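You operate a simulated robot arm through the tools that you are given. There is no shell and no other tool.

You are at the controls of a simulated robot arm. One attempt, no reset.

TASK
Press the long white bundle to the card's force and strap it.
Fine: pale board at the dark posts, dark board at the ram; strap on, buckle shut at that force; wind the crank back.

The check looks at the end state, three seconds after you hand in, the way a careful person would. Anything else that was tipped, shoved, dropped, spilled or broken makes it a failure.

THE ROBOT
A 7-joint arm with a two-finger parallel gripper, fixed in place. Base frame: the origin is on the floor under the middle of its stand, x ahead of it, y to its left, z up. Readings come in m, degrees, newtons and seconds.
It reaches about 1.479 m from its shoulder. Its first joint turns from -166.0 to 166.0 degrees. Payload 4.4 kg.
The tool frame sits at the grasp point between the pads (the TCP): z along the fingers, y along the line on which they close. The tips reach 0.023 m beyond it. Largest opening 0.094 m; finger width 0.038, thickness 0.01; the body of the gripper, 0.054 by 0.096 m, starts 0.039 m behind the TCP.
Orientation is told as [roll, pitch, yaw] about the base's x, y, z axes, in that order, counted from this pose: with the fingers straight down and closing along the base's y, the tool's x points along the base's -x, its y along +y and its z along -z.

THE INTERFACE
- The arm moves only by the tool nudge_tool. Its argument "targets" is text: rows parted by semicolons, each of 7 numbers parted by spaces: the shift along the base's x, y, z in m, then the turn, a rotation vector about the base's x, y, z in degrees, then the opening, from 0 (shut) to 1 (fully open). In form: tx ty tz ax ay az claw; .... A call has 1 to 20 rows; each row is the pose to reach, as a shift and turn from the pose commanded when the call began. A row lasts 0.2 s, in which the tool goes at most 0.05 m and 8.6 degrees; a call with a longer step from one row to the next is refused whole, and so is a gripper value outside its range. Where a pose cannot be reached the arm comes as near as it can. A force on the tool above 90 N (or 10 N above the force at the start of the call, whichever is more), or a blocked arm, ends the call early, and 0.2 s more pass. The fingers move at their own pace (about 0.072 m/s each) and stop on an object; they squeeze with about 37 N. The grip force told is the motor's: it shows also when the fingers shut on nothing. Time passes only in rows, and 0.2 s behind the last, so rows that repeat a pose let the fingers close. The reply holds the time, the measured pose of the TCP, the force on the tool along the base axes, the opening and the grip force, in the units named above and with some noise, with the torque about the TCP (base axes, N m) and any sound that the robot's microphone picked up.
- Cameras (640 x 400 px; columns grow to the right, rows downward): "scene" is fixed at [0.2204, 0.4997, 1.5997]; the picture's right is [-0.61, -0.80, 0.00], its down [-0.46, 0.35, -0.82] and it looks along [0.65, -0.50, -0.58] (base axes); focal length 360 px, centre (320, 200). "wrist" rides on the gripper at [0.086, 0.016, -0.074] in the tool frame; the picture's right is [-0.18, 0.98, 0.00], its down [-0.58, -0.11, -0.81] and it looks along [-0.79, -0.15, 0.59] (tool axes); focal length 243 px, centre (320, 200). There is no depth. A picture from a camera that has moved, and an enlarged one, comes with that camera's place and axes in the base frame and with its lens.
- grab_frame(camera): a new picture of that camera. The clock stands still meanwhile.
- enlarge(camera, box): a new picture of the part [left, top, right, bottom] of that camera's present view, enlarged. The clock stands still meanwhile.
- job_done(): hands the job in; it is judged then, once.

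Places have to be worked out from the pictures, the camera data and where the tool is seen. Open the gripper and draw the arm clear of the work before you hand the job in, unless the task says otherwise.

The tools are called after ">>>" as name(argument=value, ...) on one line, values as JSON. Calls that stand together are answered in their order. nudge_tool: Moves the arm, as the interface text tells. Its arguments: {"type":"object","properties":{"targets":{"type":"string"}},"required":["targets"]} The other tools are called the same way: grab_frame (camera) takes a picture; enlarge (camera, box) takes an enlarged picture of a part of a camera's view; job_done () hands the job in.

At the start:

```text
clock: 0.0
position: [0.7864, -0.1616, 1.1999]
ee_rot: [-0.1, 0.0, -0.1]
contact_force: [0.2, 0.4, 0.1]
wrist_torque: [0.01, -0.02, -0.01]
width: 0.0939
gripper_force: 0.1
```

scene: 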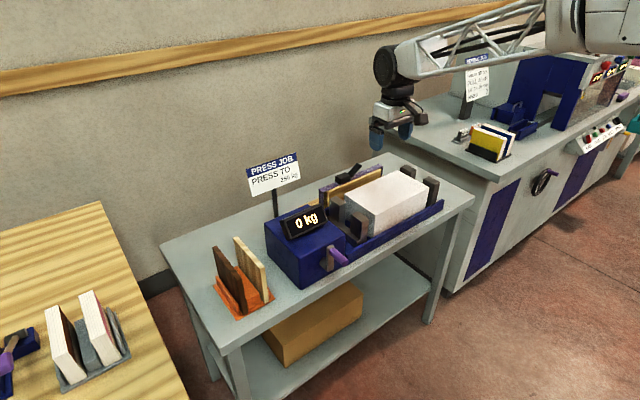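
wrist: 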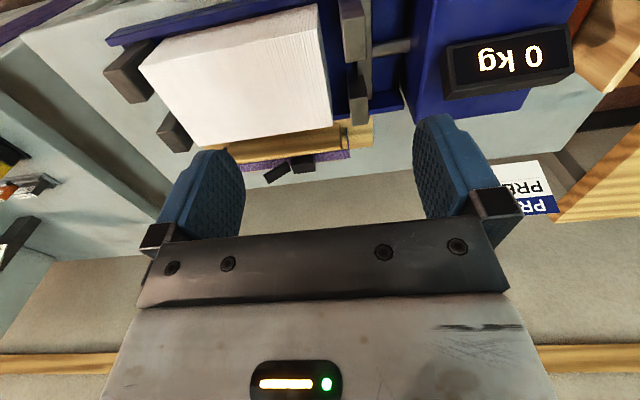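

I start by looking closer at the press, the card and the boards before any motion.

>>> enlarge(camera="scene", box=[200, 140, 480, 315])

>>> enlarge(camera="scene", box=[240, 145, 320, 195])

>>> enlarge(camera="scene", box=[300, 150, 460, 250])

>>> enlarge(camera="scene", box=[200, 220, 360, 320])

>>> enlarge(camera="wrist", box=[100, 0, 580, 220])

```text
2.29 times, centred on (340, 228) of scene
camera zoom: at [0.2204, 0.4997, 1.5997], right [-0.61, -0.8, 0.0], down [-0.46, 0.35, -0.82], along [0.65, -0.5, -0.58], focal length 822 px, centre (274, 137)
```

zoom: 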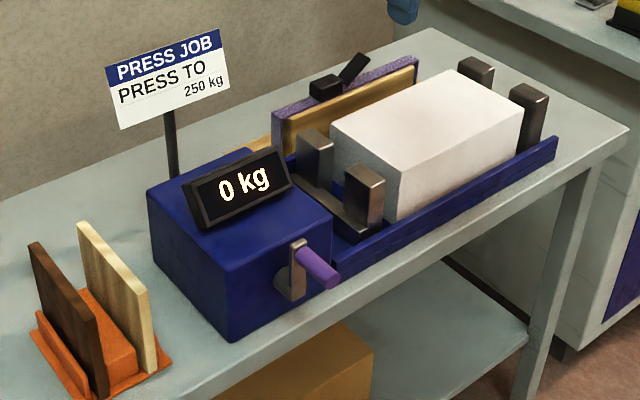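

```text
8.00 times, centred on (280, 170) of scene
camera zoom: at [0.2204, 0.4997, 1.5997], right [-0.61, -0.8, 0.0], down [-0.46, 0.35, -0.82], along [0.65, -0.5, -0.58], focal length 2876 px, centre (640, 440)
```

zoom: 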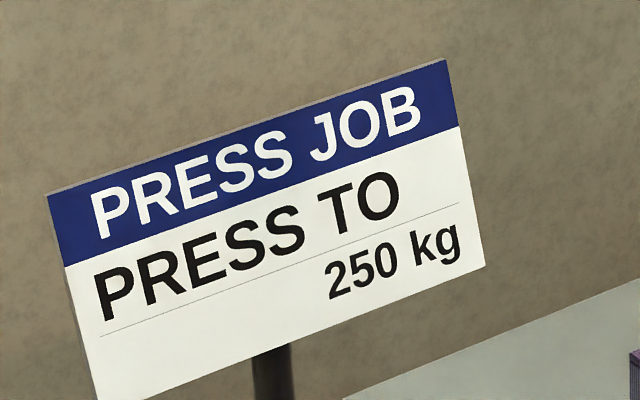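

```text
4.00 times, centred on (380, 200) of scene
camera zoom: at [0.2204, 0.4997, 1.5997], right [-0.61, -0.8, 0.0], down [-0.46, 0.35, -0.82], along [0.65, -0.5, -0.58], focal length 1438 px, centre (80, 200)
```

zoom: 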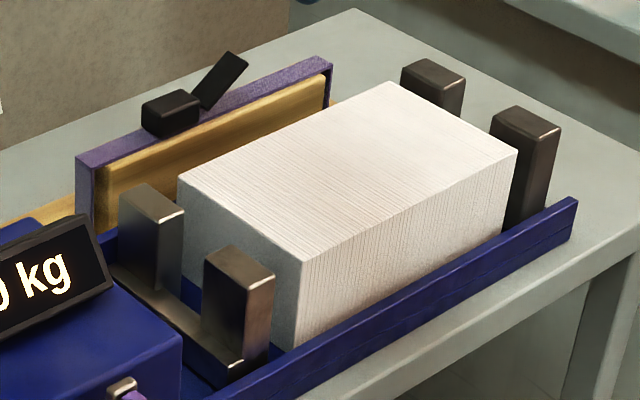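

```text
4.00 times, centred on (280, 270) of scene
camera zoom: at [0.2204, 0.4997, 1.5997], right [-0.61, -0.8, 0.0], down [-0.46, 0.35, -0.82], along [0.65, -0.5, -0.58], focal length 1438 px, centre (480, -80)
```

zoom: 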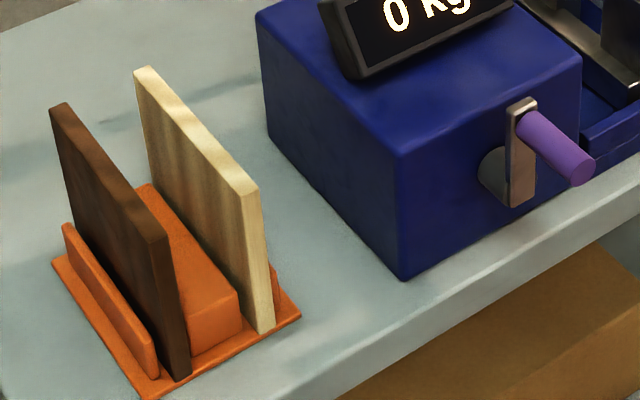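

```text
1.33 times, centred on (340, 110) of wrist
camera zoom: at [0.7, -0.1458, 1.2742], right [0.18, 0.98, 0.0], down [0.58, -0.11, 0.81], along [0.79, -0.15, -0.59], focal length 324 px, centre (293, 320)
```

zoom: 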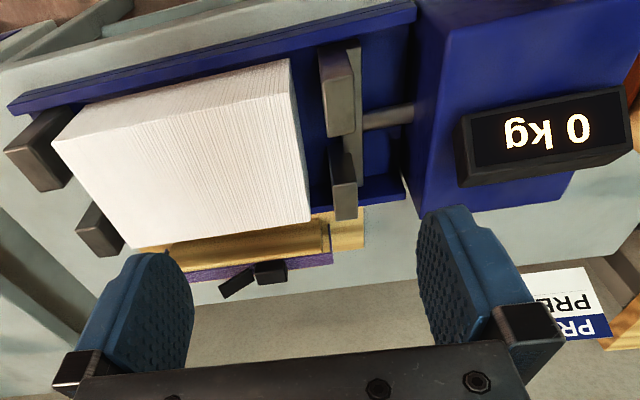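

The card reads 250 kg. The press runs along y, with the posts at the −y end and the ram at the +y end, and the boards stand in the orange rack. I pull the arm back and to the left to see the rack and the strap better with the wrist camera.

>>> nudge_tool(targets="-0.04 0.01 0.0 0 0 0 1; -0.08 0.02 0 0 0 0 1; -0.12 0.03 0 0 0 0 1; -0.16 0.04 0 0 0 0 1; -0.20 0.05 0 0 0 0 1; -0.24 0.06 0 0 0 0 1; -0.28 0.07 0 0 0 0 1; -0.30 0.08 0 0 0 0 1")

>>> grab_frame(camera="wrist")

>>> grab_frame(camera="scene")

```text
clock: 1.8
position: [0.4869, -0.0805, 1.1996]
ee_rot: [0.0, 0.0, 0.1]
contact_force: [0.5, 0.2, -0.2]
wrist_torque: [0.01, 0.01, 0.0]
width: 0.094
gripper_force: 0.1
```

```text
taken
camera wrist: at [0.3998, -0.0661, 1.2746], right [0.18, 0.98, 0.0], down [0.58, -0.11, 0.81], along [0.79, -0.15, -0.59], focal length 243 px, centre (320, 200)
```

wrist: 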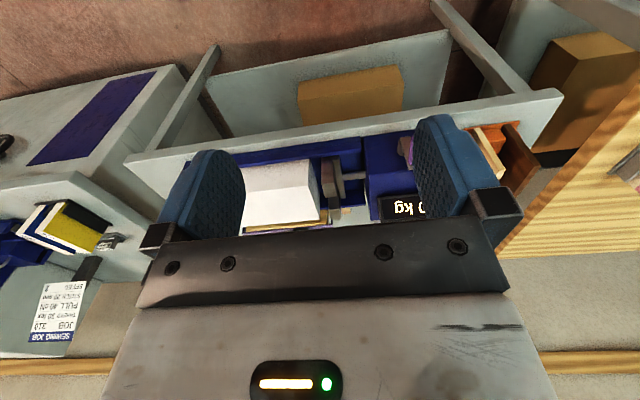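

```text
taken
```

scene: 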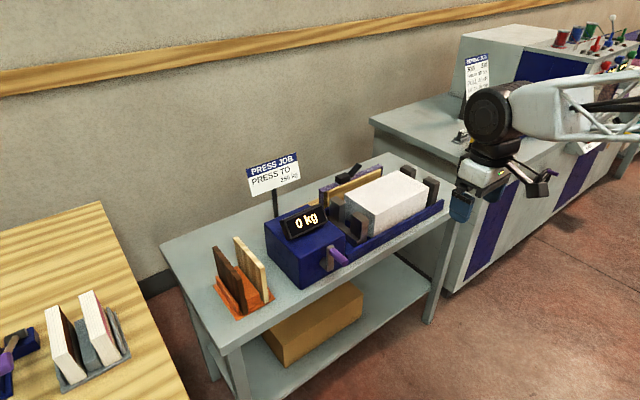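

The arm is clear of the press in the scene view. I zoom in on the strap and buckle, the crank and the rack.

>>> enlarge(camera="scene", box=[310, 155, 390, 205])

>>> enlarge(camera="scene", box=[200, 230, 280, 320])

>>> enlarge(camera="scene", box=[300, 200, 380, 290])

>>> enlarge(camera="scene", box=[380, 150, 460, 220])

>>> enlarge(camera="wrist", box=[220, 120, 380, 240])

```text
8.00 times, centred on (350, 180) of scene
camera zoom: at [0.2204, 0.4997, 1.5997], right [-0.61, -0.8, 0.0], down [-0.46, 0.35, -0.82], along [0.65, -0.5, -0.58], focal length 2876 px, centre (80, 360)
```

zoom: 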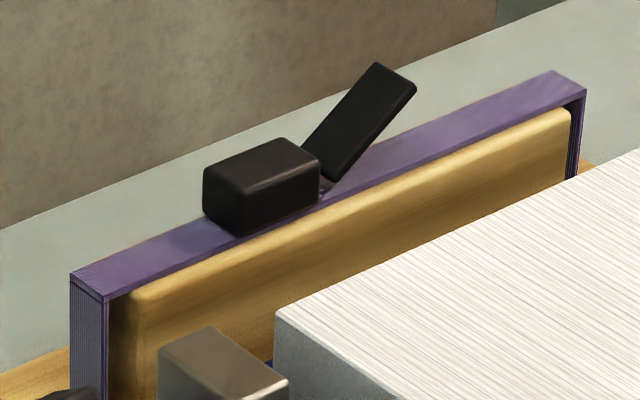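

```text
4.44 times, centred on (240, 275) of scene
camera zoom: at [0.2204, 0.4997, 1.5997], right [-0.61, -0.8, 0.0], down [-0.46, 0.35, -0.82], along [0.65, -0.5, -0.58], focal length 1598 px, centre (676, -133)
```

zoom: 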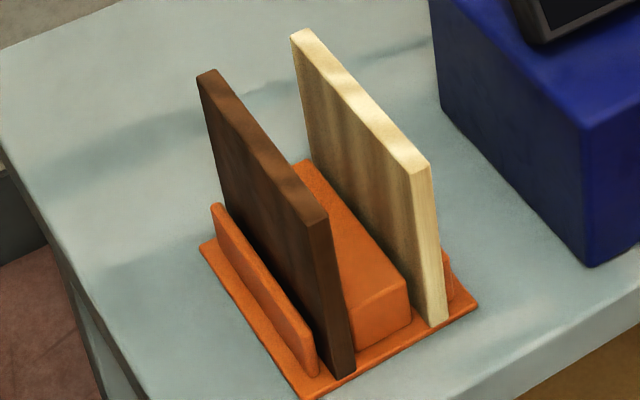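

```text
4.44 times, centred on (340, 245) of scene
camera zoom: at [0.2204, 0.4997, 1.5997], right [-0.61, -0.8, 0.0], down [-0.46, 0.35, -0.82], along [0.65, -0.5, -0.58], focal length 1598 px, centre (231, 0)
```

zoom: 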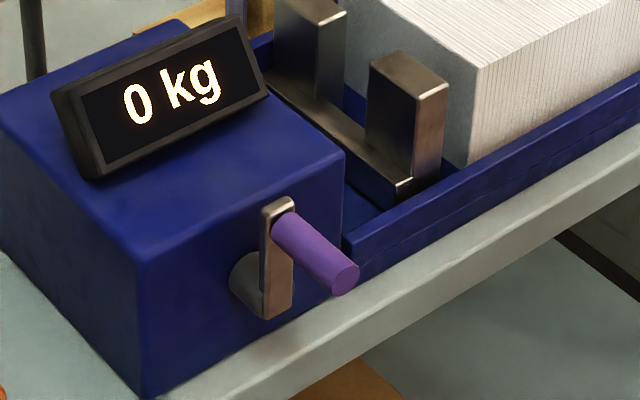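

```text
5.71 times, centred on (420, 185) of scene
camera zoom: at [0.2204, 0.4997, 1.5997], right [-0.61, -0.8, 0.0], down [-0.46, 0.35, -0.82], along [0.65, -0.5, -0.58], focal length 2054 px, centre (-251, 286)
```

zoom: 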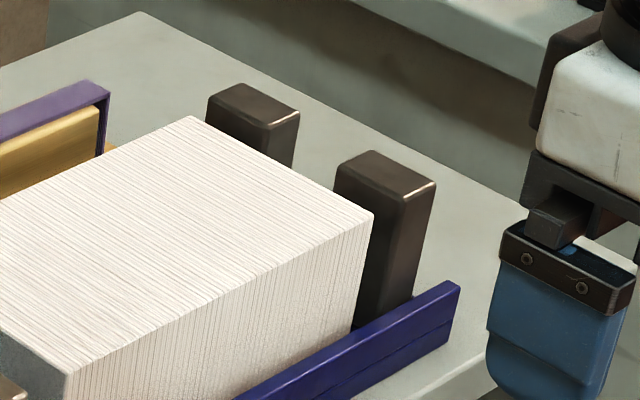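

```text
3.33 times, centred on (300, 180) of wrist
camera zoom: at [0.3998, -0.0661, 1.2746], right [0.18, 0.98, 0.0], down [0.58, -0.11, 0.81], along [0.79, -0.15, -0.59], focal length 809 px, centre (387, 267)
```

zoom: 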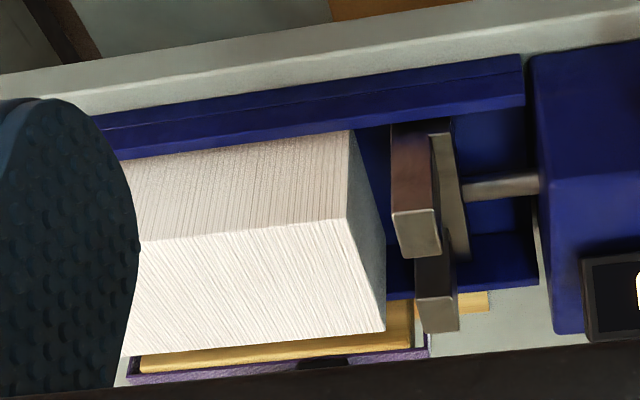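

The strap is a stiff purple hoop standing on a wooden form behind the press. Its buckle body sits on top with the lever raised. I move above the press with some pitch so the wrist camera looks straight down for measuring.

>>> nudge_tool(targets="0.04 -0.02 0.01 0 2 0 1; 0.08 -0.04 0.02 0 4 0 1; 0.12 -0.06 0.03 0 6 0 1; 0.16 -0.08 0.04 0 8 0 1; 0.20 -0.10 0.05 0 10 0 1; 0.24 -0.12 0.06 0 12 0 1; 0.28 -0.14 0.07 0 14 0 1; 0.32 -0.16 0.08 0 16 0 1; 0.36 -0.18 0.09 0 18 0 1; 0.40 -0.20 0.10 0 20 0 1")

>>> grab_frame(camera="wrist")

>>> grab_frame(camera="scene")

```text
clock: 4.0
position: [0.8853, -0.2814, 1.3025]
ee_rot: [0.0, 19.8, 0.0]
contact_force: [-0.4, -0.6, 1.1]
wrist_torque: [0.02, -0.06, 0.04]
width: 0.094
gripper_force: 0.1
```

```text
taken
camera wrist: at [0.8306, -0.2657, 1.4008], right [0.17, 0.98, -0.06], down [0.82, -0.11, 0.56], along [0.54, -0.15, -0.83], focal length 243 px, centre (320, 200)
```

wrist: 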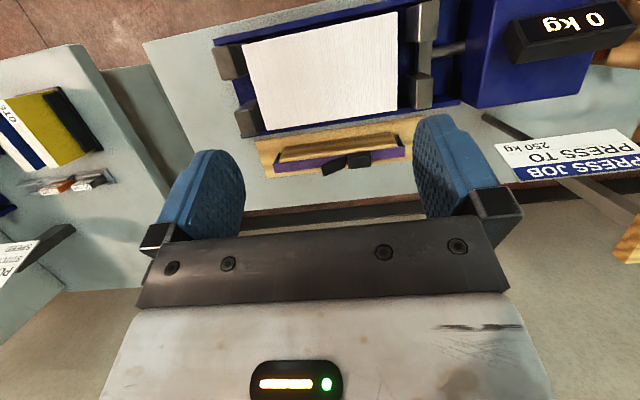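

```text
taken
```

scene: 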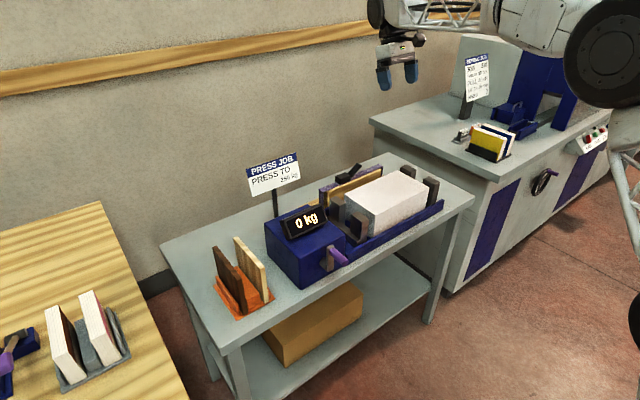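

Good top-down view. I enlarge it in several parts to measure the gaps at the posts and ram, the strap, and the crank.

>>> enlarge(camera="wrist", box=[200, 20, 330, 180])

>>> enlarge(camera="wrist", box=[360, 0, 500, 120])

>>> enlarge(camera="wrist", box=[250, 110, 420, 190])

>>> enlarge(camera="wrist", box=[440, 0, 640, 120])

```text
2.50 times, centred on (265, 100) of wrist
camera zoom: at [0.8306, -0.2657, 1.4008], right [0.17, 0.98, -0.06], down [0.82, -0.11, 0.56], along [0.54, -0.15, -0.83], focal length 606 px, centre (458, 450)
```

zoom: 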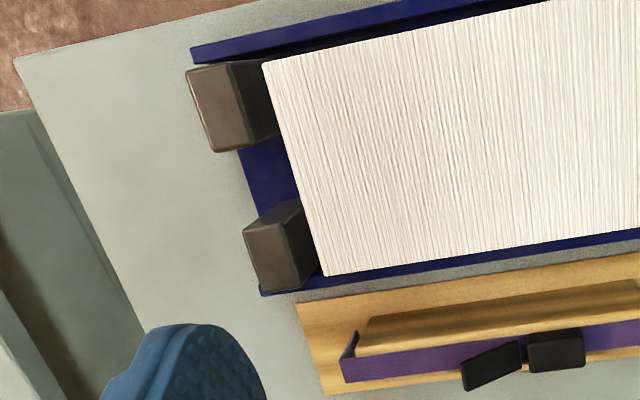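

```text
3.33 times, centred on (430, 60) of wrist
camera zoom: at [0.8306, -0.2657, 1.4008], right [0.17, 0.98, -0.06], down [0.82, -0.11, 0.56], along [0.54, -0.15, -0.83], focal length 809 px, centre (-47, 667)
```

zoom: 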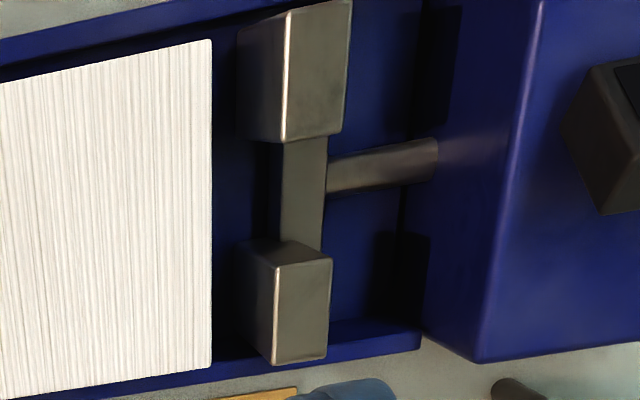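

```text
3.76 times, centred on (335, 150) of wrist
camera zoom: at [0.8306, -0.2657, 1.4008], right [0.17, 0.98, -0.06], down [0.82, -0.11, 0.56], along [0.54, -0.15, -0.83], focal length 913 px, centre (264, 388)
```

zoom: 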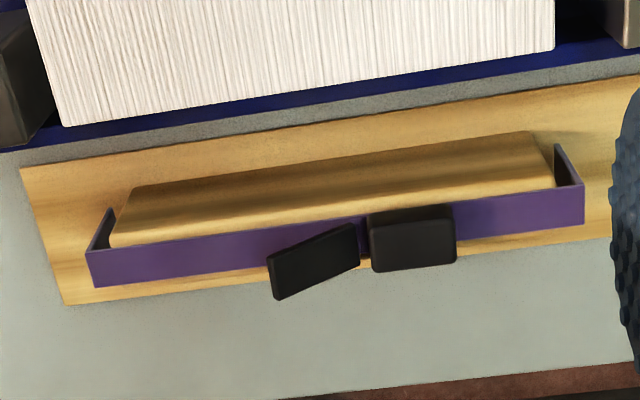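

```text
3.20 times, centred on (540, 60) of wrist
camera zoom: at [0.8306, -0.2657, 1.4008], right [0.17, 0.98, -0.06], down [0.82, -0.11, 0.56], along [0.54, -0.15, -0.83], focal length 776 px, centre (-384, 648)
```

zoom: 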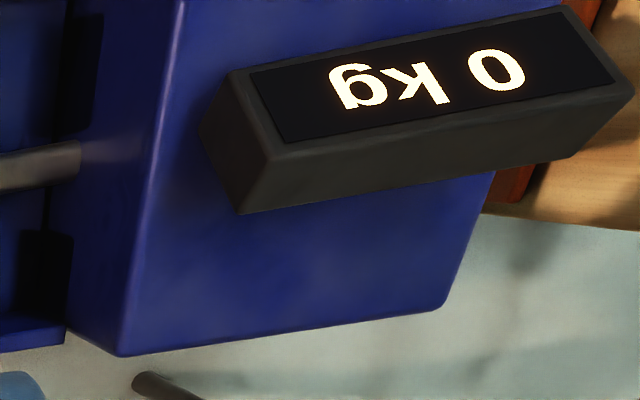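

From these views the bundle runs y −0.17 to −0.434, x 0.817 to 0.970, top z about 0.91. The table top is at z about 0.76. There is about 2 cm of gap at the posts and 3 cm at the ram, and the crank is on the low-x face of the box. I move to view the crank and rack from above.

>>> nudge_tool(targets="-0.02 0.032 -0.0156 0 -2 0 1; -0.041 0.064 -0.031 0 -4 0 1; -0.062 0.096 -0.047 0 -6 0 1; -0.082 0.128 -0.062 0 -8 0 1; -0.103 0.16 -0.078 0 -10 0 1; -0.124 0.191 -0.094 0 -12 0 1; -0.144 0.223 -0.109 0 -14 0 1; -0.165 0.255 -0.125 0 -16 0 1; -0.185 0.287 -0.14 0 -18 0 1; -0.206 0.319 -0.156 0 -20 0 1")

>>> grab_frame(camera="wrist")

>>> enlarge(camera="wrist", box=[220, 0, 460, 150])

>>> enlarge(camera="wrist", box=[420, 0, 640, 140])

>>> enlarge(camera="scene", box=[200, 140, 480, 315])

```text
clock: 6.2
position: [0.68, 0.0386, 1.1434]
ee_rot: [0.0, 0.0, -0.1]
contact_force: [0.4, 0.2, -0.4]
wrist_torque: [0.01, -0.03, -0.01]
width: 0.0938
gripper_force: 0.0
```

```text
taken
camera wrist: at [0.5942, 0.0541, 1.2177], right [0.18, 0.98, 0.0], down [0.58, -0.11, 0.81], along [0.79, -0.15, -0.59], focal length 243 px, centre (320, 200)
```

wrist: 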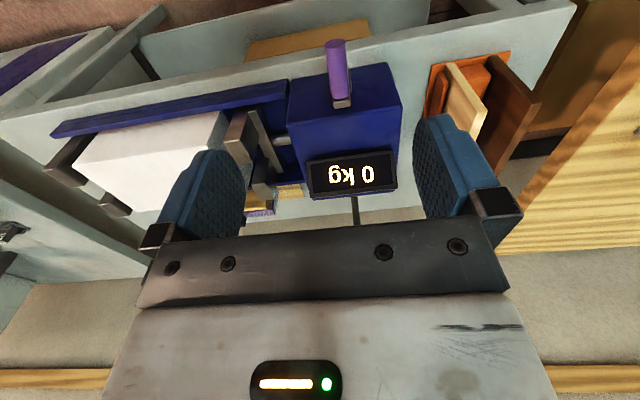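

```text
2.67 times, centred on (340, 75) of wrist
camera zoom: at [0.5942, 0.0541, 1.2177], right [0.18, 0.98, 0.0], down [0.58, -0.11, 0.81], along [0.79, -0.15, -0.59], focal length 647 px, centre (267, 533)
```

zoom: 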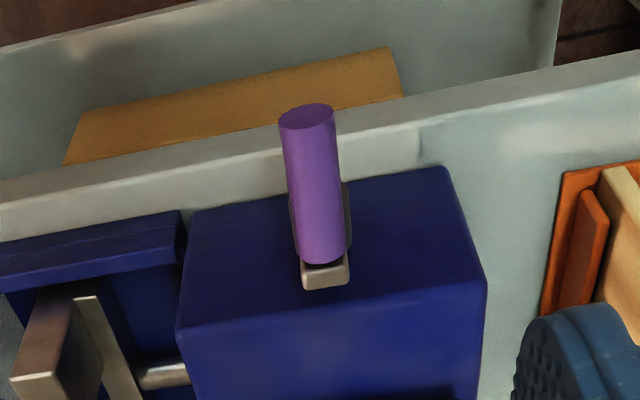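

```text
2.86 times, centred on (530, 70) of wrist
camera zoom: at [0.5942, 0.0541, 1.2177], right [0.18, 0.98, 0.0], down [0.58, -0.11, 0.81], along [0.79, -0.15, -0.59], focal length 693 px, centre (-280, 571)
```

zoom: 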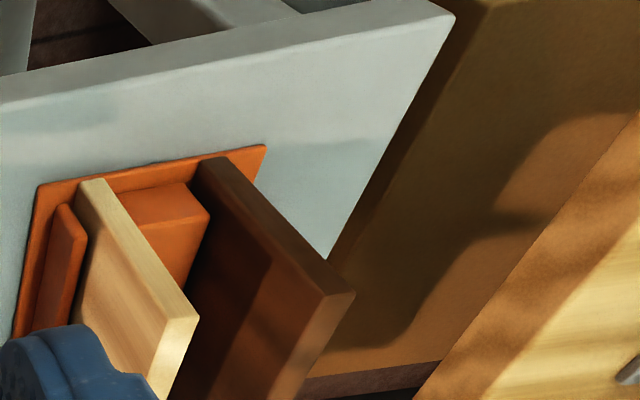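

```text
2.29 times, centred on (340, 228) of scene
camera zoom: at [0.2204, 0.4997, 1.5997], right [-0.61, -0.8, 0.0], down [-0.46, 0.35, -0.82], along [0.65, -0.5, -0.58], focal length 822 px, centre (274, 137)
```

zoom: 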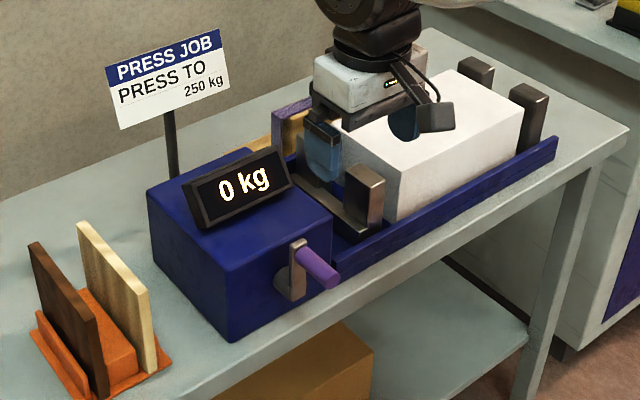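

The crank handle lies along x, at roughly x 0.71–0.78, y 0.048. Before relying on heights, I zoom the scene camera on the gripper, whose pose I know, to check the scene calibration.

>>> enlarge(camera="scene", box=[320, 160, 400, 230])

>>> enlarge(camera="wrist", box=[130, 100, 530, 350])

```text
5.71 times, centred on (360, 195) of scene
camera zoom: at [0.2204, 0.4997, 1.5997], right [-0.61, -0.8, 0.0], down [-0.46, 0.35, -0.82], along [0.65, -0.5, -0.58], focal length 2054 px, centre (91, 229)
```

zoom: 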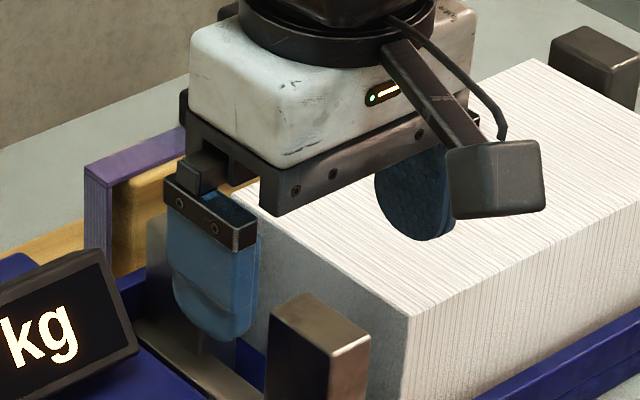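

```text
1.60 times, centred on (330, 225) of wrist
camera zoom: at [0.5942, 0.0541, 1.2177], right [0.18, 0.98, 0.0], down [0.58, -0.11, 0.81], along [0.79, -0.15, -0.59], focal length 388 px, centre (304, 160)
```

zoom: 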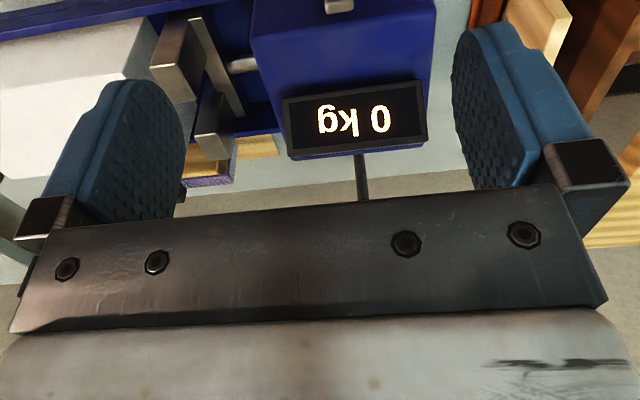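

The scene and wrist triangulations now agree:
- Table top is at z about 0.80.
- The pale board is centred near (0.891, 0.2275), top z about 0.938, about 1.3 cm thick.
- The dark board is at y about 0.289.

I move above the pale board with a half-open gripper so the fingers miss the dark board.

>>> nudge_tool(targets="0.03 0.03 0 0 0 0 0.5; 0.06 0.06 0 0 0 0 0.5; 0.09 0.09 0 0 0 0 0.5; 0.12 0.12 0 0 0 0 0.5; 0.15 0.15 0 0 0 0 0.5; 0.18 0.175 0 0 0 0 0.5; 0.2106 0.1901 -0.01 0 0 0 0.5; 0.2106 0.1901 -0.05 0 0 0 0.5; 0.2106 0.1901 -0.084 0 0 0 0.5; 0.2106 0.1901 -0.084 0 0 0 0.5")

>>> enlarge(camera="scene", box=[190, 160, 310, 310])

>>> grab_frame(camera="wrist")

```text
clock: 8.4
position: [0.8906, 0.2283, 1.0592]
ee_rot: [-0.1, 0.0, 0.1]
contact_force: [-0.1, -0.3, -0.6]
wrist_torque: [0.03, 0.0, -0.02]
width: 0.0473
gripper_force: 0.1
```

```text
2.67 times, centred on (250, 235) of scene
camera zoom: at [0.2204, 0.4997, 1.5997], right [-0.61, -0.8, 0.0], down [-0.46, 0.35, -0.82], along [0.65, -0.5, -0.58], focal length 958 px, centre (507, 107)
```

zoom: 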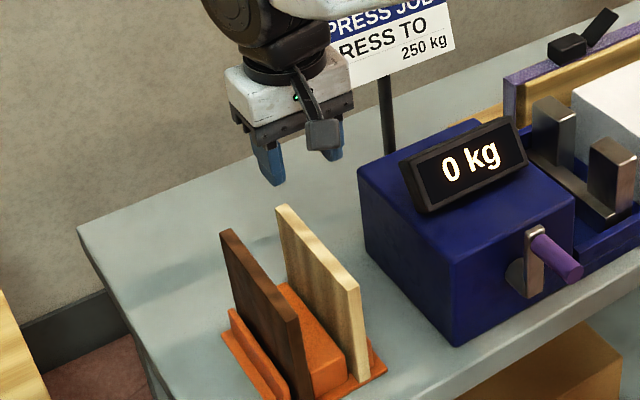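

```text
taken
camera wrist: at [0.8046, 0.2438, 1.1338], right [0.18, 0.98, 0.0], down [0.58, -0.11, 0.81], along [0.79, -0.15, -0.59], focal length 243 px, centre (320, 200)
```

wrist: 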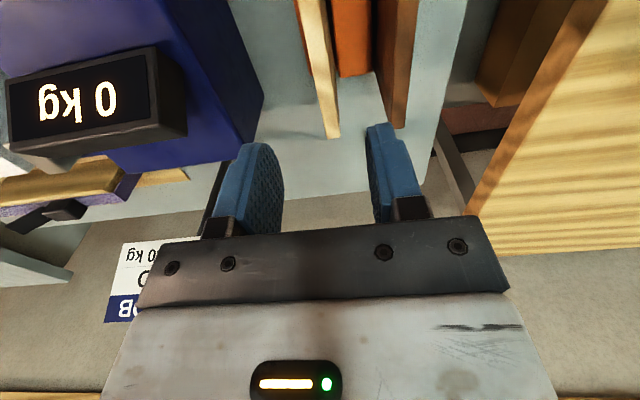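

I zoom in to fix the exact board position relative to the fingers.

>>> enlarge(camera="wrist", box=[260, 0, 440, 150])

>>> enlarge(camera="scene", box=[260, 190, 350, 270])

```text
2.67 times, centred on (350, 75) of wrist
camera zoom: at [0.8046, 0.2438, 1.1338], right [0.18, 0.98, 0.0], down [0.58, -0.11, 0.81], along [0.79, -0.15, -0.59], focal length 647 px, centre (240, 533)
```

zoom: 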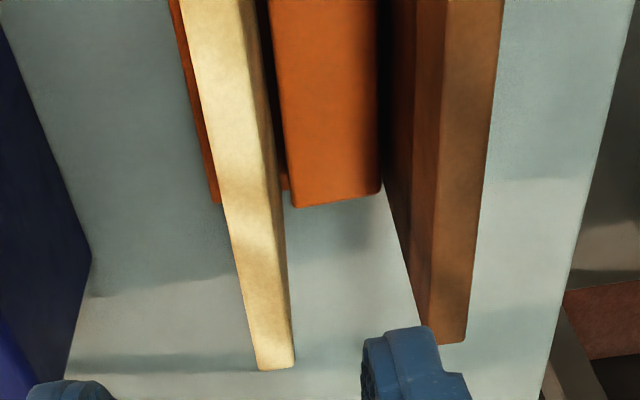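

```text
5.00 times, centred on (305, 230) of scene
camera zoom: at [0.2204, 0.4997, 1.5997], right [-0.61, -0.8, 0.0], down [-0.46, 0.35, -0.82], along [0.65, -0.5, -0.58], focal length 1797 px, centre (395, 50)
```

zoom: 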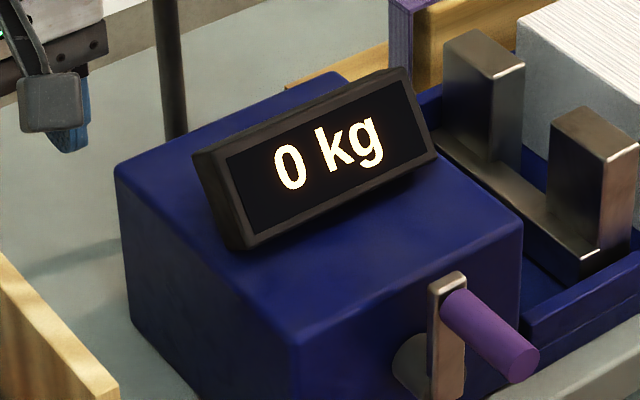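

The pale board's top centre is at y about 0.227, x 0.817–0.965, which matches the tool at y 0.228. I descend to z 0.941, leaving a 2 cm finger overlap, and close.

>>> nudge_tool(targets="0 -0.001 -0.03 0 0 0 0.5; 0 -0.001 -0.06 0 0 0 0.5; 0 -0.001 -0.09 0 0 0 0.5; 0 -0.001 -0.11 0 0 0 0.5; 0 -0.001 -0.119 0 0 0 0.5; 0 -0.001 -0.119 0 0 0 0.5; 0 -0.001 -0.119 0 0 0 0; 0 -0.001 -0.119 0 0 0 0; 0 -0.001 -0.119 0 0 0 0; 0 -0.001 -0.119 0 0 0 0")

>>> enlarge(camera="scene", box=[190, 180, 310, 320])

>>> grab_frame(camera="wrist")

```text
clock: 10.6
position: [0.8904, 0.226, 0.942]
ee_rot: [-0.1, 0.0, -0.1]
contact_force: [0.6, 0.0, 0.4]
wrist_torque: [-0.04, -0.12, -0.04]
width: 0.0135
gripper_force: 37.0
```

```text
2.86 times, centred on (250, 250) of scene
camera zoom: at [0.2204, 0.4997, 1.5997], right [-0.61, -0.8, 0.0], down [-0.46, 0.35, -0.82], along [0.65, -0.5, -0.58], focal length 1027 px, centre (520, 57)
```

zoom: 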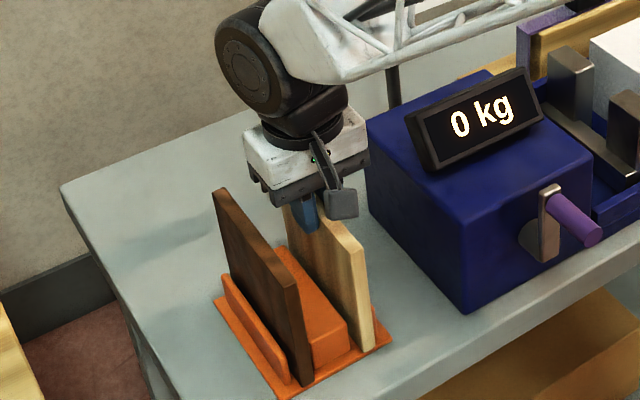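

```text
taken
camera wrist: at [0.8042, 0.242, 1.0152], right [0.18, 0.98, 0.0], down [0.58, -0.11, 0.81], along [0.79, -0.15, -0.59], focal length 243 px, centre (320, 200)
```

wrist: 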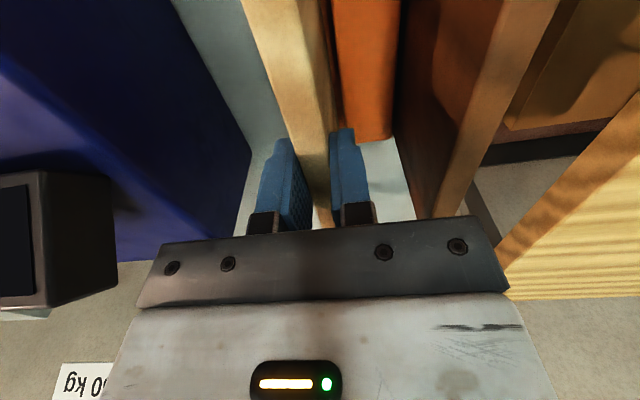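

The grip is on at 13.5 mm width. I lift the board straight up well above the display height, then carry it across toward the posts end.

>>> nudge_tool(targets="0 0 0.02 0 0 0 0; 0 0 0.05 0 0 0 0; 0 0 0.09 0 0 0 0; 0 0 0.13 0 0 0 0; 0 0 0.17 0 0 0 0; 0 0 0.21 0 0 0 0; 0 0 0.25 0 0 0 0; 0 0 0.26 0 0 0 0")

>>> grab_frame(camera="scene")

>>> grab_frame(camera="wrist")

```text
clock: 12.4
position: [0.8913, 0.2276, 1.2018]
ee_rot: [0.0, 0.0, 0.0]
contact_force: [0.5, 0.0, -2.5]
wrist_torque: [0.02, 0.0, 0.02]
width: 0.0135
gripper_force: 37.4
```

```text
taken
```

scene: 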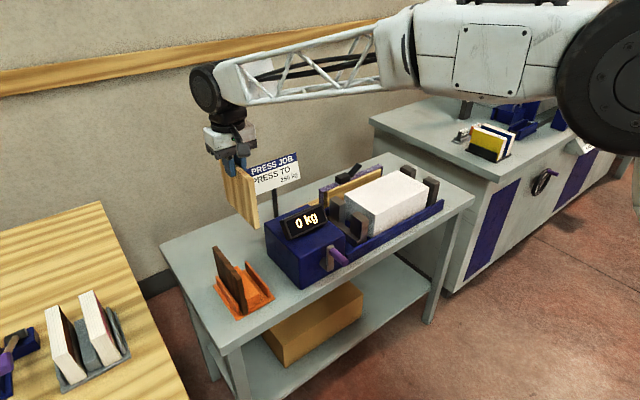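

```text
taken
camera wrist: at [0.8045, 0.2426, 1.2761], right [0.18, 0.98, 0.0], down [0.58, -0.11, 0.81], along [0.79, -0.15, -0.59], focal length 243 px, centre (320, 200)
```

wrist: 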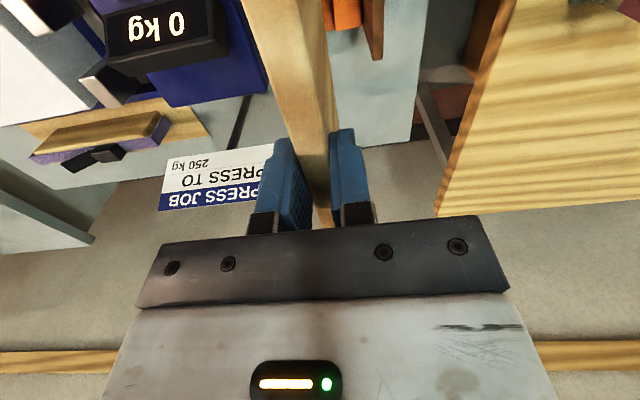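

The board is held upright. I carry it at this height to over the posts gap at y about −0.4385, then lower partway to look.

>>> nudge_tool(targets="0 -0.03 0 0 0 0 0; 0 -0.075 0 0 0 0 0; 0 -0.12 0 0 0 0 0; 0 -0.165 0 0 0 0 0; 0 -0.21 0 0 0 0 0; 0 -0.255 0 0 0 0 0; 0 -0.30 0 0 0 0 0; 0 -0.345 0 0 0 0 0; 0 -0.39 0 0 0 0 0; 0 -0.435 0 0 0 0 0; 0 -0.48 0 0 0 0 0; 0 -0.525 0 0 0 0 0; 0 -0.57 0 0 0 0 0; 0 -0.615 0 0 0 0 0; 0 -0.65 0 0 0 0 0; 0 -0.665 0 0 0 0 0; 0 -0.665 -0.03 0 0 0 0; 0 -0.665 -0.06 0 0 0 0; 0 -0.665 -0.09 0 0 0 0; 0 -0.665 -0.1 0 0 0 0")

>>> enlarge(camera="scene", box=[360, 100, 480, 220])

>>> grab_frame(camera="wrist")

```text
clock: 16.6
position: [0.8899, -0.4392, 1.1001]
ee_rot: [0.0, 0.0, 0.0]
contact_force: [0.1, -1.1, -2.2]
wrist_torque: [0.01, -0.02, 0.0]
width: 0.0137
gripper_force: 37.2
```

```text
3.33 times, centred on (420, 160) of scene
camera zoom: at [0.2204, 0.4997, 1.5997], right [-0.61, -0.8, 0.0], down [-0.46, 0.35, -0.82], along [0.65, -0.5, -0.58], focal length 1198 px, centre (-13, 333)
```

zoom: 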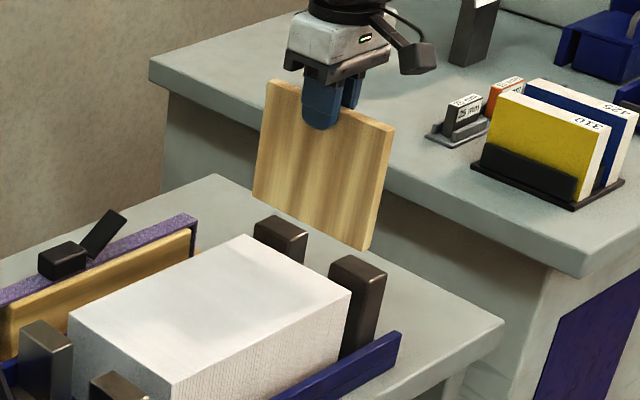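

```text
taken
camera wrist: at [0.8043, -0.423, 1.1752], right [0.18, 0.98, 0.0], down [0.58, -0.11, 0.81], along [0.79, -0.15, -0.59], focal length 243 px, centre (320, 200)
```

wrist: 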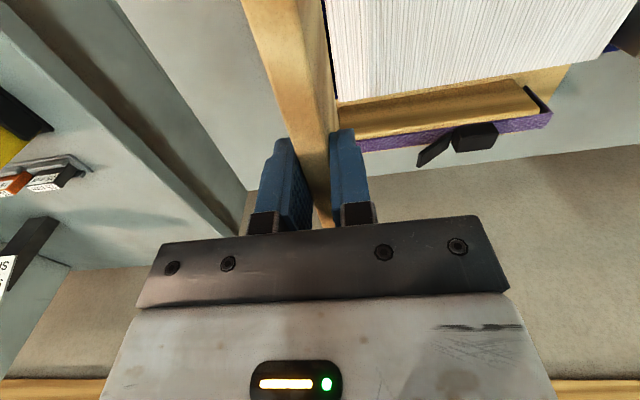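

I zoom in on the wrist view to measure the bundle's end edge and the post position from here.

>>> enlarge(camera="wrist", box=[230, 0, 400, 140])

>>> enlarge(camera="scene", box=[390, 150, 460, 220])

```text
2.86 times, centred on (315, 70) of wrist
camera zoom: at [0.8043, -0.423, 1.1752], right [0.18, 0.98, 0.0], down [0.58, -0.11, 0.81], along [0.79, -0.15, -0.59], focal length 693 px, centre (334, 571)
```

zoom: 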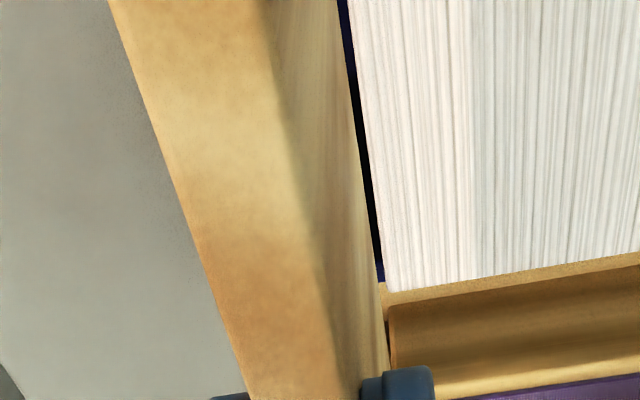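

```text
5.71 times, centred on (425, 185) of scene
camera zoom: at [0.2204, 0.4997, 1.5997], right [-0.61, -0.8, 0.0], down [-0.46, 0.35, -0.82], along [0.65, -0.5, -0.58], focal length 2054 px, centre (-280, 286)
```

zoom: 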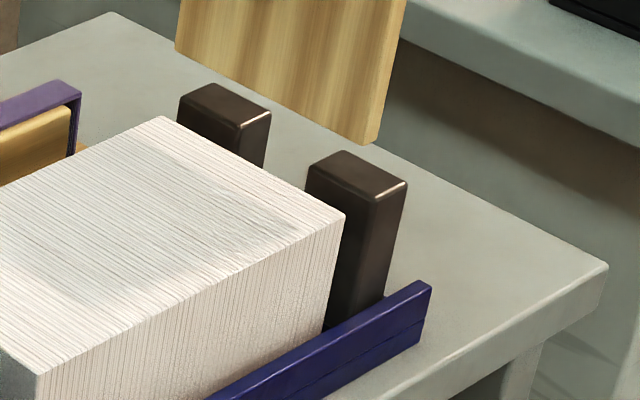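

The gap at the posts is only about 18 mm for a 13.5 mm board, so alignment must be careful. I lower until the board's bottom is about 1 cm above the post tops and look again.

>>> nudge_tool(targets="0.002 0 -0.015 0 0 0 0; 0.003 -0.0005 -0.03 0 0 0 0; 0.003 -0.0005 -0.03 0 0 0 0")

>>> enlarge(camera="scene", box=[390, 140, 460, 210])

>>> enlarge(camera="wrist", box=[230, 0, 400, 140])

```text
clock: 17.4
position: [0.8934, -0.4383, 1.07]
ee_rot: [0.0, 0.0, 0.1]
contact_force: [-0.3, -0.4, -1.6]
wrist_torque: [0.01, -0.01, 0.02]
width: 0.0135
gripper_force: 37.0
```

```text
5.71 times, centred on (425, 175) of scene
camera zoom: at [0.2204, 0.4997, 1.5997], right [-0.61, -0.8, 0.0], down [-0.46, 0.35, -0.82], along [0.65, -0.5, -0.58], focal length 2054 px, centre (-280, 343)
```

zoom: 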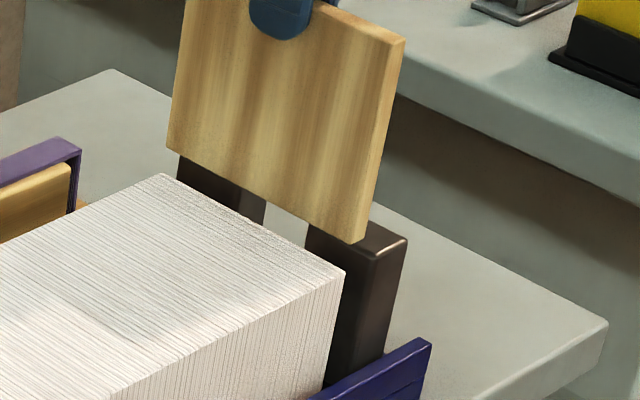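

```text
2.86 times, centred on (315, 70) of wrist
camera zoom: at [0.8074, -0.4238, 1.1448], right [0.18, 0.98, 0.0], down [0.58, -0.11, 0.81], along [0.79, -0.15, -0.59], focal length 693 px, centre (334, 571)
```

zoom: 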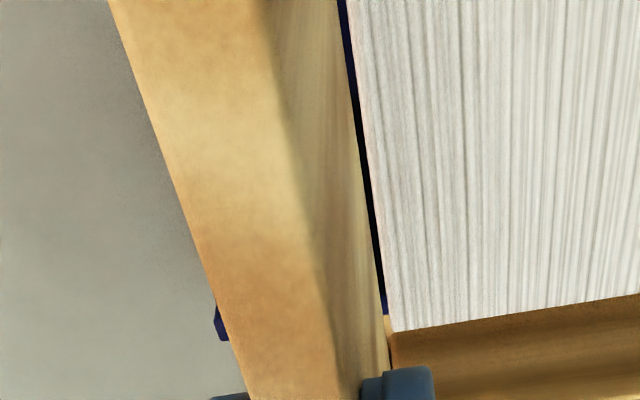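

The board's +y face sits about 1–2 mm clear of the bundle edge, with about 4 mm to the posts. I shift 1.3 mm toward the posts and lower 2 cm slowly, watching the force.

>>> nudge_tool(targets="0 -0.0013 0 0 0 0 0; 0 -0.0013 -0.005 0 0 0 0; 0 -0.0013 -0.010 0 0 0 0; 0 -0.0013 -0.015 0 0 0 0; 0 -0.0013 -0.020 0 0 0 0; 0 -0.0013 -0.024 0 0 0 0; 0 -0.0013 -0.024 0 0 0 0")

>>> enlarge(camera="scene", box=[390, 140, 460, 210])

>>> enlarge(camera="wrist", box=[230, 0, 400, 140])

```text
clock: 19.0
position: [0.895, -0.4407, 1.0475]
ee_rot: [-0.1, 0.0, 0.0]
contact_force: [1.2, 0.2, -1.6]
wrist_torque: [0.0, 0.02, 0.01]
width: 0.0136
gripper_force: 37.0
```

```text
5.71 times, centred on (425, 175) of scene
camera zoom: at [0.2204, 0.4997, 1.5997], right [-0.61, -0.8, 0.0], down [-0.46, 0.35, -0.82], along [0.65, -0.5, -0.58], focal length 2054 px, centre (-280, 343)
```

zoom: 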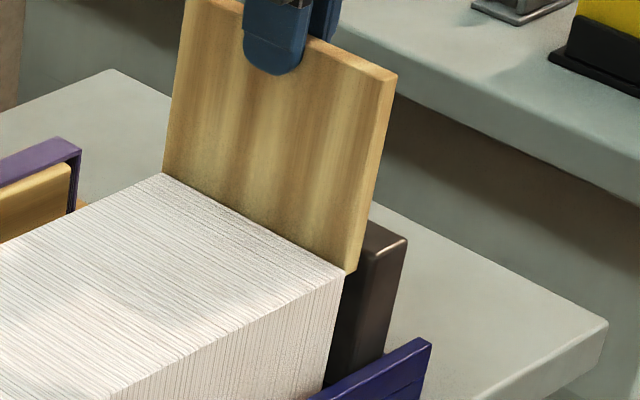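

```text
2.86 times, centred on (315, 70) of wrist
camera zoom: at [0.8081, -0.4244, 1.1209], right [0.18, 0.98, 0.0], down [0.58, -0.11, 0.81], along [0.79, -0.15, -0.59], focal length 693 px, centre (334, 571)
```

zoom: 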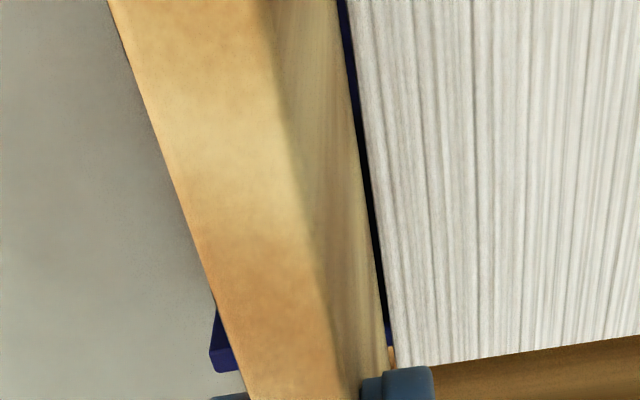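

No contact, and the bottom edge is below the post tops and the bundle top, in the gap. I keep lowering slowly.

>>> nudge_tool(targets="0 0 -0.01 0 0 0 0; 0 0 -0.02 0 0 0 0; 0 0 -0.03 0 0 0 0; 0 0 -0.04 0 0 0 0; 0 0 -0.05 0 0 0 0; 0 0 -0.06 0 0 0 0; 0 0 -0.07 0 0 0 0; 0 0 -0.075 0 0 0 0; 0 0 -0.075 0 0 0 0")

>>> enlarge(camera="scene", box=[380, 130, 470, 220])

```text
clock: 21.0
position: [0.8942, -0.4396, 0.9724]
ee_rot: [0.1, 0.0, 0.0]
contact_force: [0.3, -0.1, -1.9]
wrist_torque: [0.0, 0.02, 0.01]
width: 0.0136
gripper_force: 37.0
```

```text
4.44 times, centred on (425, 175) of scene
camera zoom: at [0.2204, 0.4997, 1.5997], right [-0.61, -0.8, 0.0], down [-0.46, 0.35, -0.82], along [0.65, -0.5, -0.58], focal length 1598 px, centre (-147, 311)
```

zoom: 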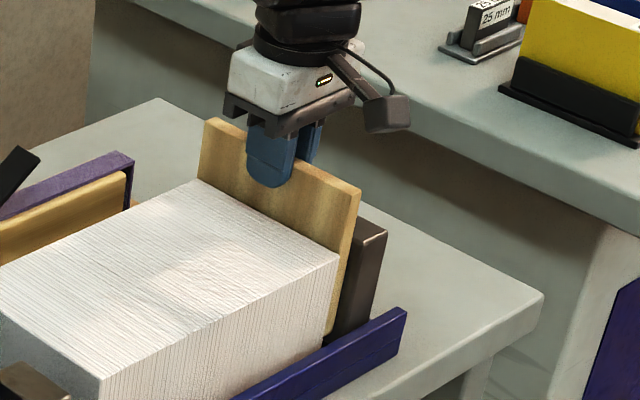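

Bottom is around z 0.836 now. I lower in small steps to find the deck.

>>> nudge_tool(targets="0 0 -0.005 0 0 0 0; 0 0 -0.010 0 0 0 0; 0 0 -0.014 0 0 0 0; 0 0 -0.014 0 0 0 0")

```text
clock: 22.0
position: [0.8936, -0.4396, 0.9576]
ee_rot: [0.1, 0.1, 0.1]
contact_force: [0.6, 0.3, -1.8]
wrist_torque: [-0.01, -0.02, -0.01]
width: 0.0138
gripper_force: 37.1
```

No deck contact yet, with the bottom near z 0.822. I step down a little further.

>>> nudge_tool(targets="0 0 -0.003 0 0 0 0; 0 0 -0.006 0 0 0 0; 0 0 -0.006 0 0 0 0")

>>> enlarge(camera="scene", box=[380, 140, 450, 210])

```text
clock: 22.8
position: [0.8939, -0.4411, 0.9547]
ee_rot: [-0.2, -0.3, 0.0]
contact_force: [-7.7, 1.4, 28.1]
wrist_torque: [0.12, 0.3, 0.02]
width: 0.0137
gripper_force: 37.1
```

```text
5.71 times, centred on (415, 175) of scene
camera zoom: at [0.2204, 0.4997, 1.5997], right [-0.61, -0.8, 0.0], down [-0.46, 0.35, -0.82], along [0.65, -0.5, -0.58], focal length 2054 px, centre (-223, 343)
```

zoom: 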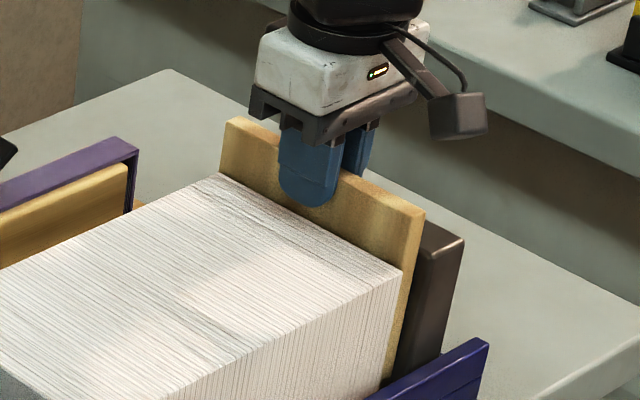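

Contact is at 28 N: the board stands on the deck with the bottom at z about 0.818. I relieve the push by 3 mm, open halfway, and retreat straight up.

>>> nudge_tool(targets="0 0 0.003 0 0 0 0; 0 0 0.003 0 0 0 0; 0 0 0.003 0 0 0 0.3; 0 0 0.003 0 0 0 0.4; 0 0 0.003 0 0 0 0.4; 0 0 0.02 0 0 0 0.4; 0 0 0.06 0 0 0 0.4; 0 0 0.1 0 0 0 0.4; 0 0 0.15 0 0 0 0.4; 0 0 0.2 0 0 0 0.4; 0 0 0.25 0 0 0 0.4")

>>> enlarge(camera="scene", box=[340, 140, 460, 230])

>>> grab_frame(camera="wrist")

```text
clock: 25.2
position: [0.895, -0.4396, 1.2016]
ee_rot: [0.0, 0.1, 0.0]
contact_force: [0.3, 0.1, -0.4]
wrist_torque: [0.02, 0.0, -0.01]
width: 0.0374
gripper_force: 0.1
```

```text
4.44 times, centred on (400, 185) of scene
camera zoom: at [0.2204, 0.4997, 1.5997], right [-0.61, -0.8, 0.0], down [-0.46, 0.35, -0.82], along [0.65, -0.5, -0.58], focal length 1598 px, centre (-36, 267)
```

zoom: 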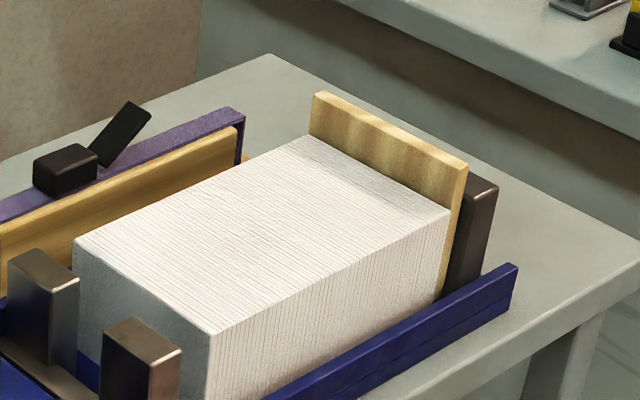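

```text
taken
camera wrist: at [0.8086, -0.4248, 1.2755], right [0.18, 0.98, 0.0], down [0.58, -0.11, 0.81], along [0.79, -0.15, -0.59], focal length 243 px, centre (320, 200)
```

wrist: 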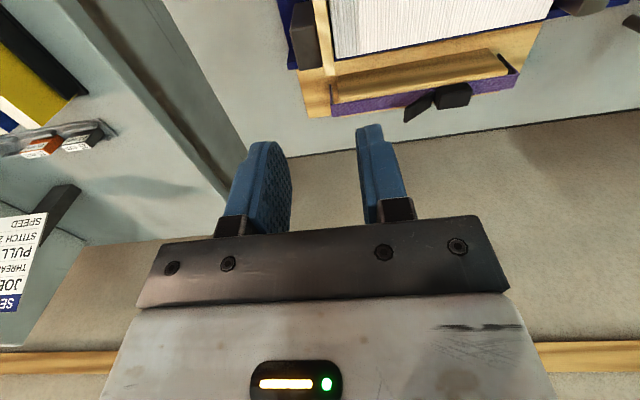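

The pale board stands neatly between the bundle and the posts. Now I go for the dark board, moving at height to over y about 0.289 and then partway down to check.

>>> nudge_tool(targets="0 0.04 0 0 0 0 0.4; 0 0.086 0 0 0 0 0.4; 0 0.132 0 0 0 0 0.4; 0 0.178 0 0 0 0 0.4; 0 0.224 0 0 0 0 0.4; -0.003 0.27 0 0 0 0 0.4; -0.003 0.316 0 0 0 0 0.4; -0.003 0.362 0 0 0 0 0.4; -0.003 0.408 0 0 0 0 0.4; -0.003 0.454 0 0 0 0 0.4; -0.003 0.5 0 0 0 0 0.4; -0.003 0.546 0 0 0 0 0.4; -0.003 0.592 0 0 0 0 0.4; -0.003 0.638 0 0 0 0 0.4; -0.003 0.684 0 0 0 0 0.4; -0.003 0.7293 0 0 0 0 0.4; -0.003 0.7293 -0.04 0 0 0 0.4; -0.003 0.7293 -0.08 0 0 0 0.4; -0.003 0.7293 -0.12 0 0 0 0.4; -0.003 0.7293 -0.142 0 0 0 0.4")

>>> enlarge(camera="wrist", box=[240, 0, 420, 150])

>>> enlarge(camera="scene", box=[190, 180, 310, 320])

```text
clock: 29.4
position: [0.8907, 0.2884, 1.0607]
ee_rot: [0.0, -0.1, 0.0]
contact_force: [-0.2, -0.7, 0.0]
wrist_torque: [0.02, -0.01, 0.0]
width: 0.0377
gripper_force: 0.1
```

```text
2.67 times, centred on (330, 75) of wrist
camera zoom: at [0.8042, 0.3046, 1.1347], right [0.18, 0.98, 0.0], down [0.58, -0.11, 0.81], along [0.79, -0.15, -0.59], focal length 647 px, centre (293, 533)
```

zoom: 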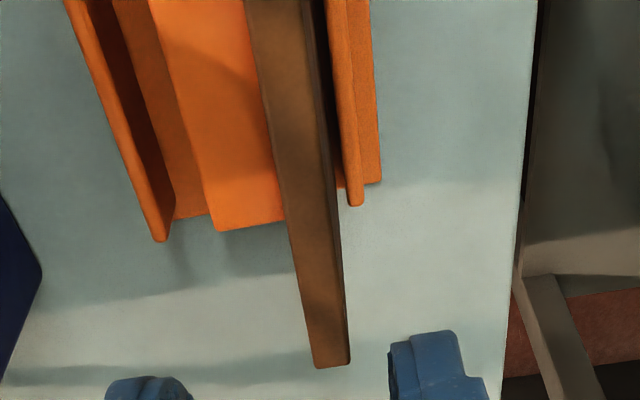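

```text
2.86 times, centred on (250, 250) of scene
camera zoom: at [0.2204, 0.4997, 1.5997], right [-0.61, -0.8, 0.0], down [-0.46, 0.35, -0.82], along [0.65, -0.5, -0.58], focal length 1027 px, centre (520, 57)
```

zoom: 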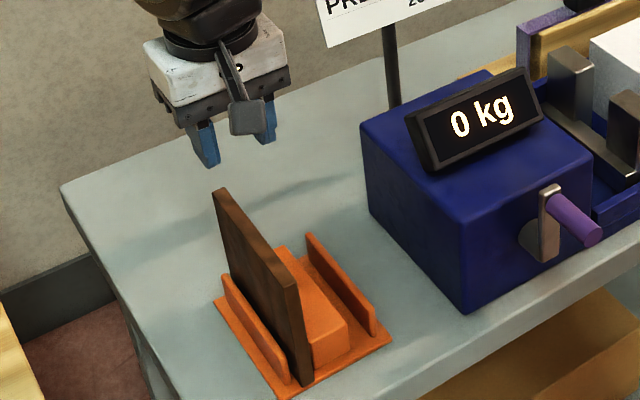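

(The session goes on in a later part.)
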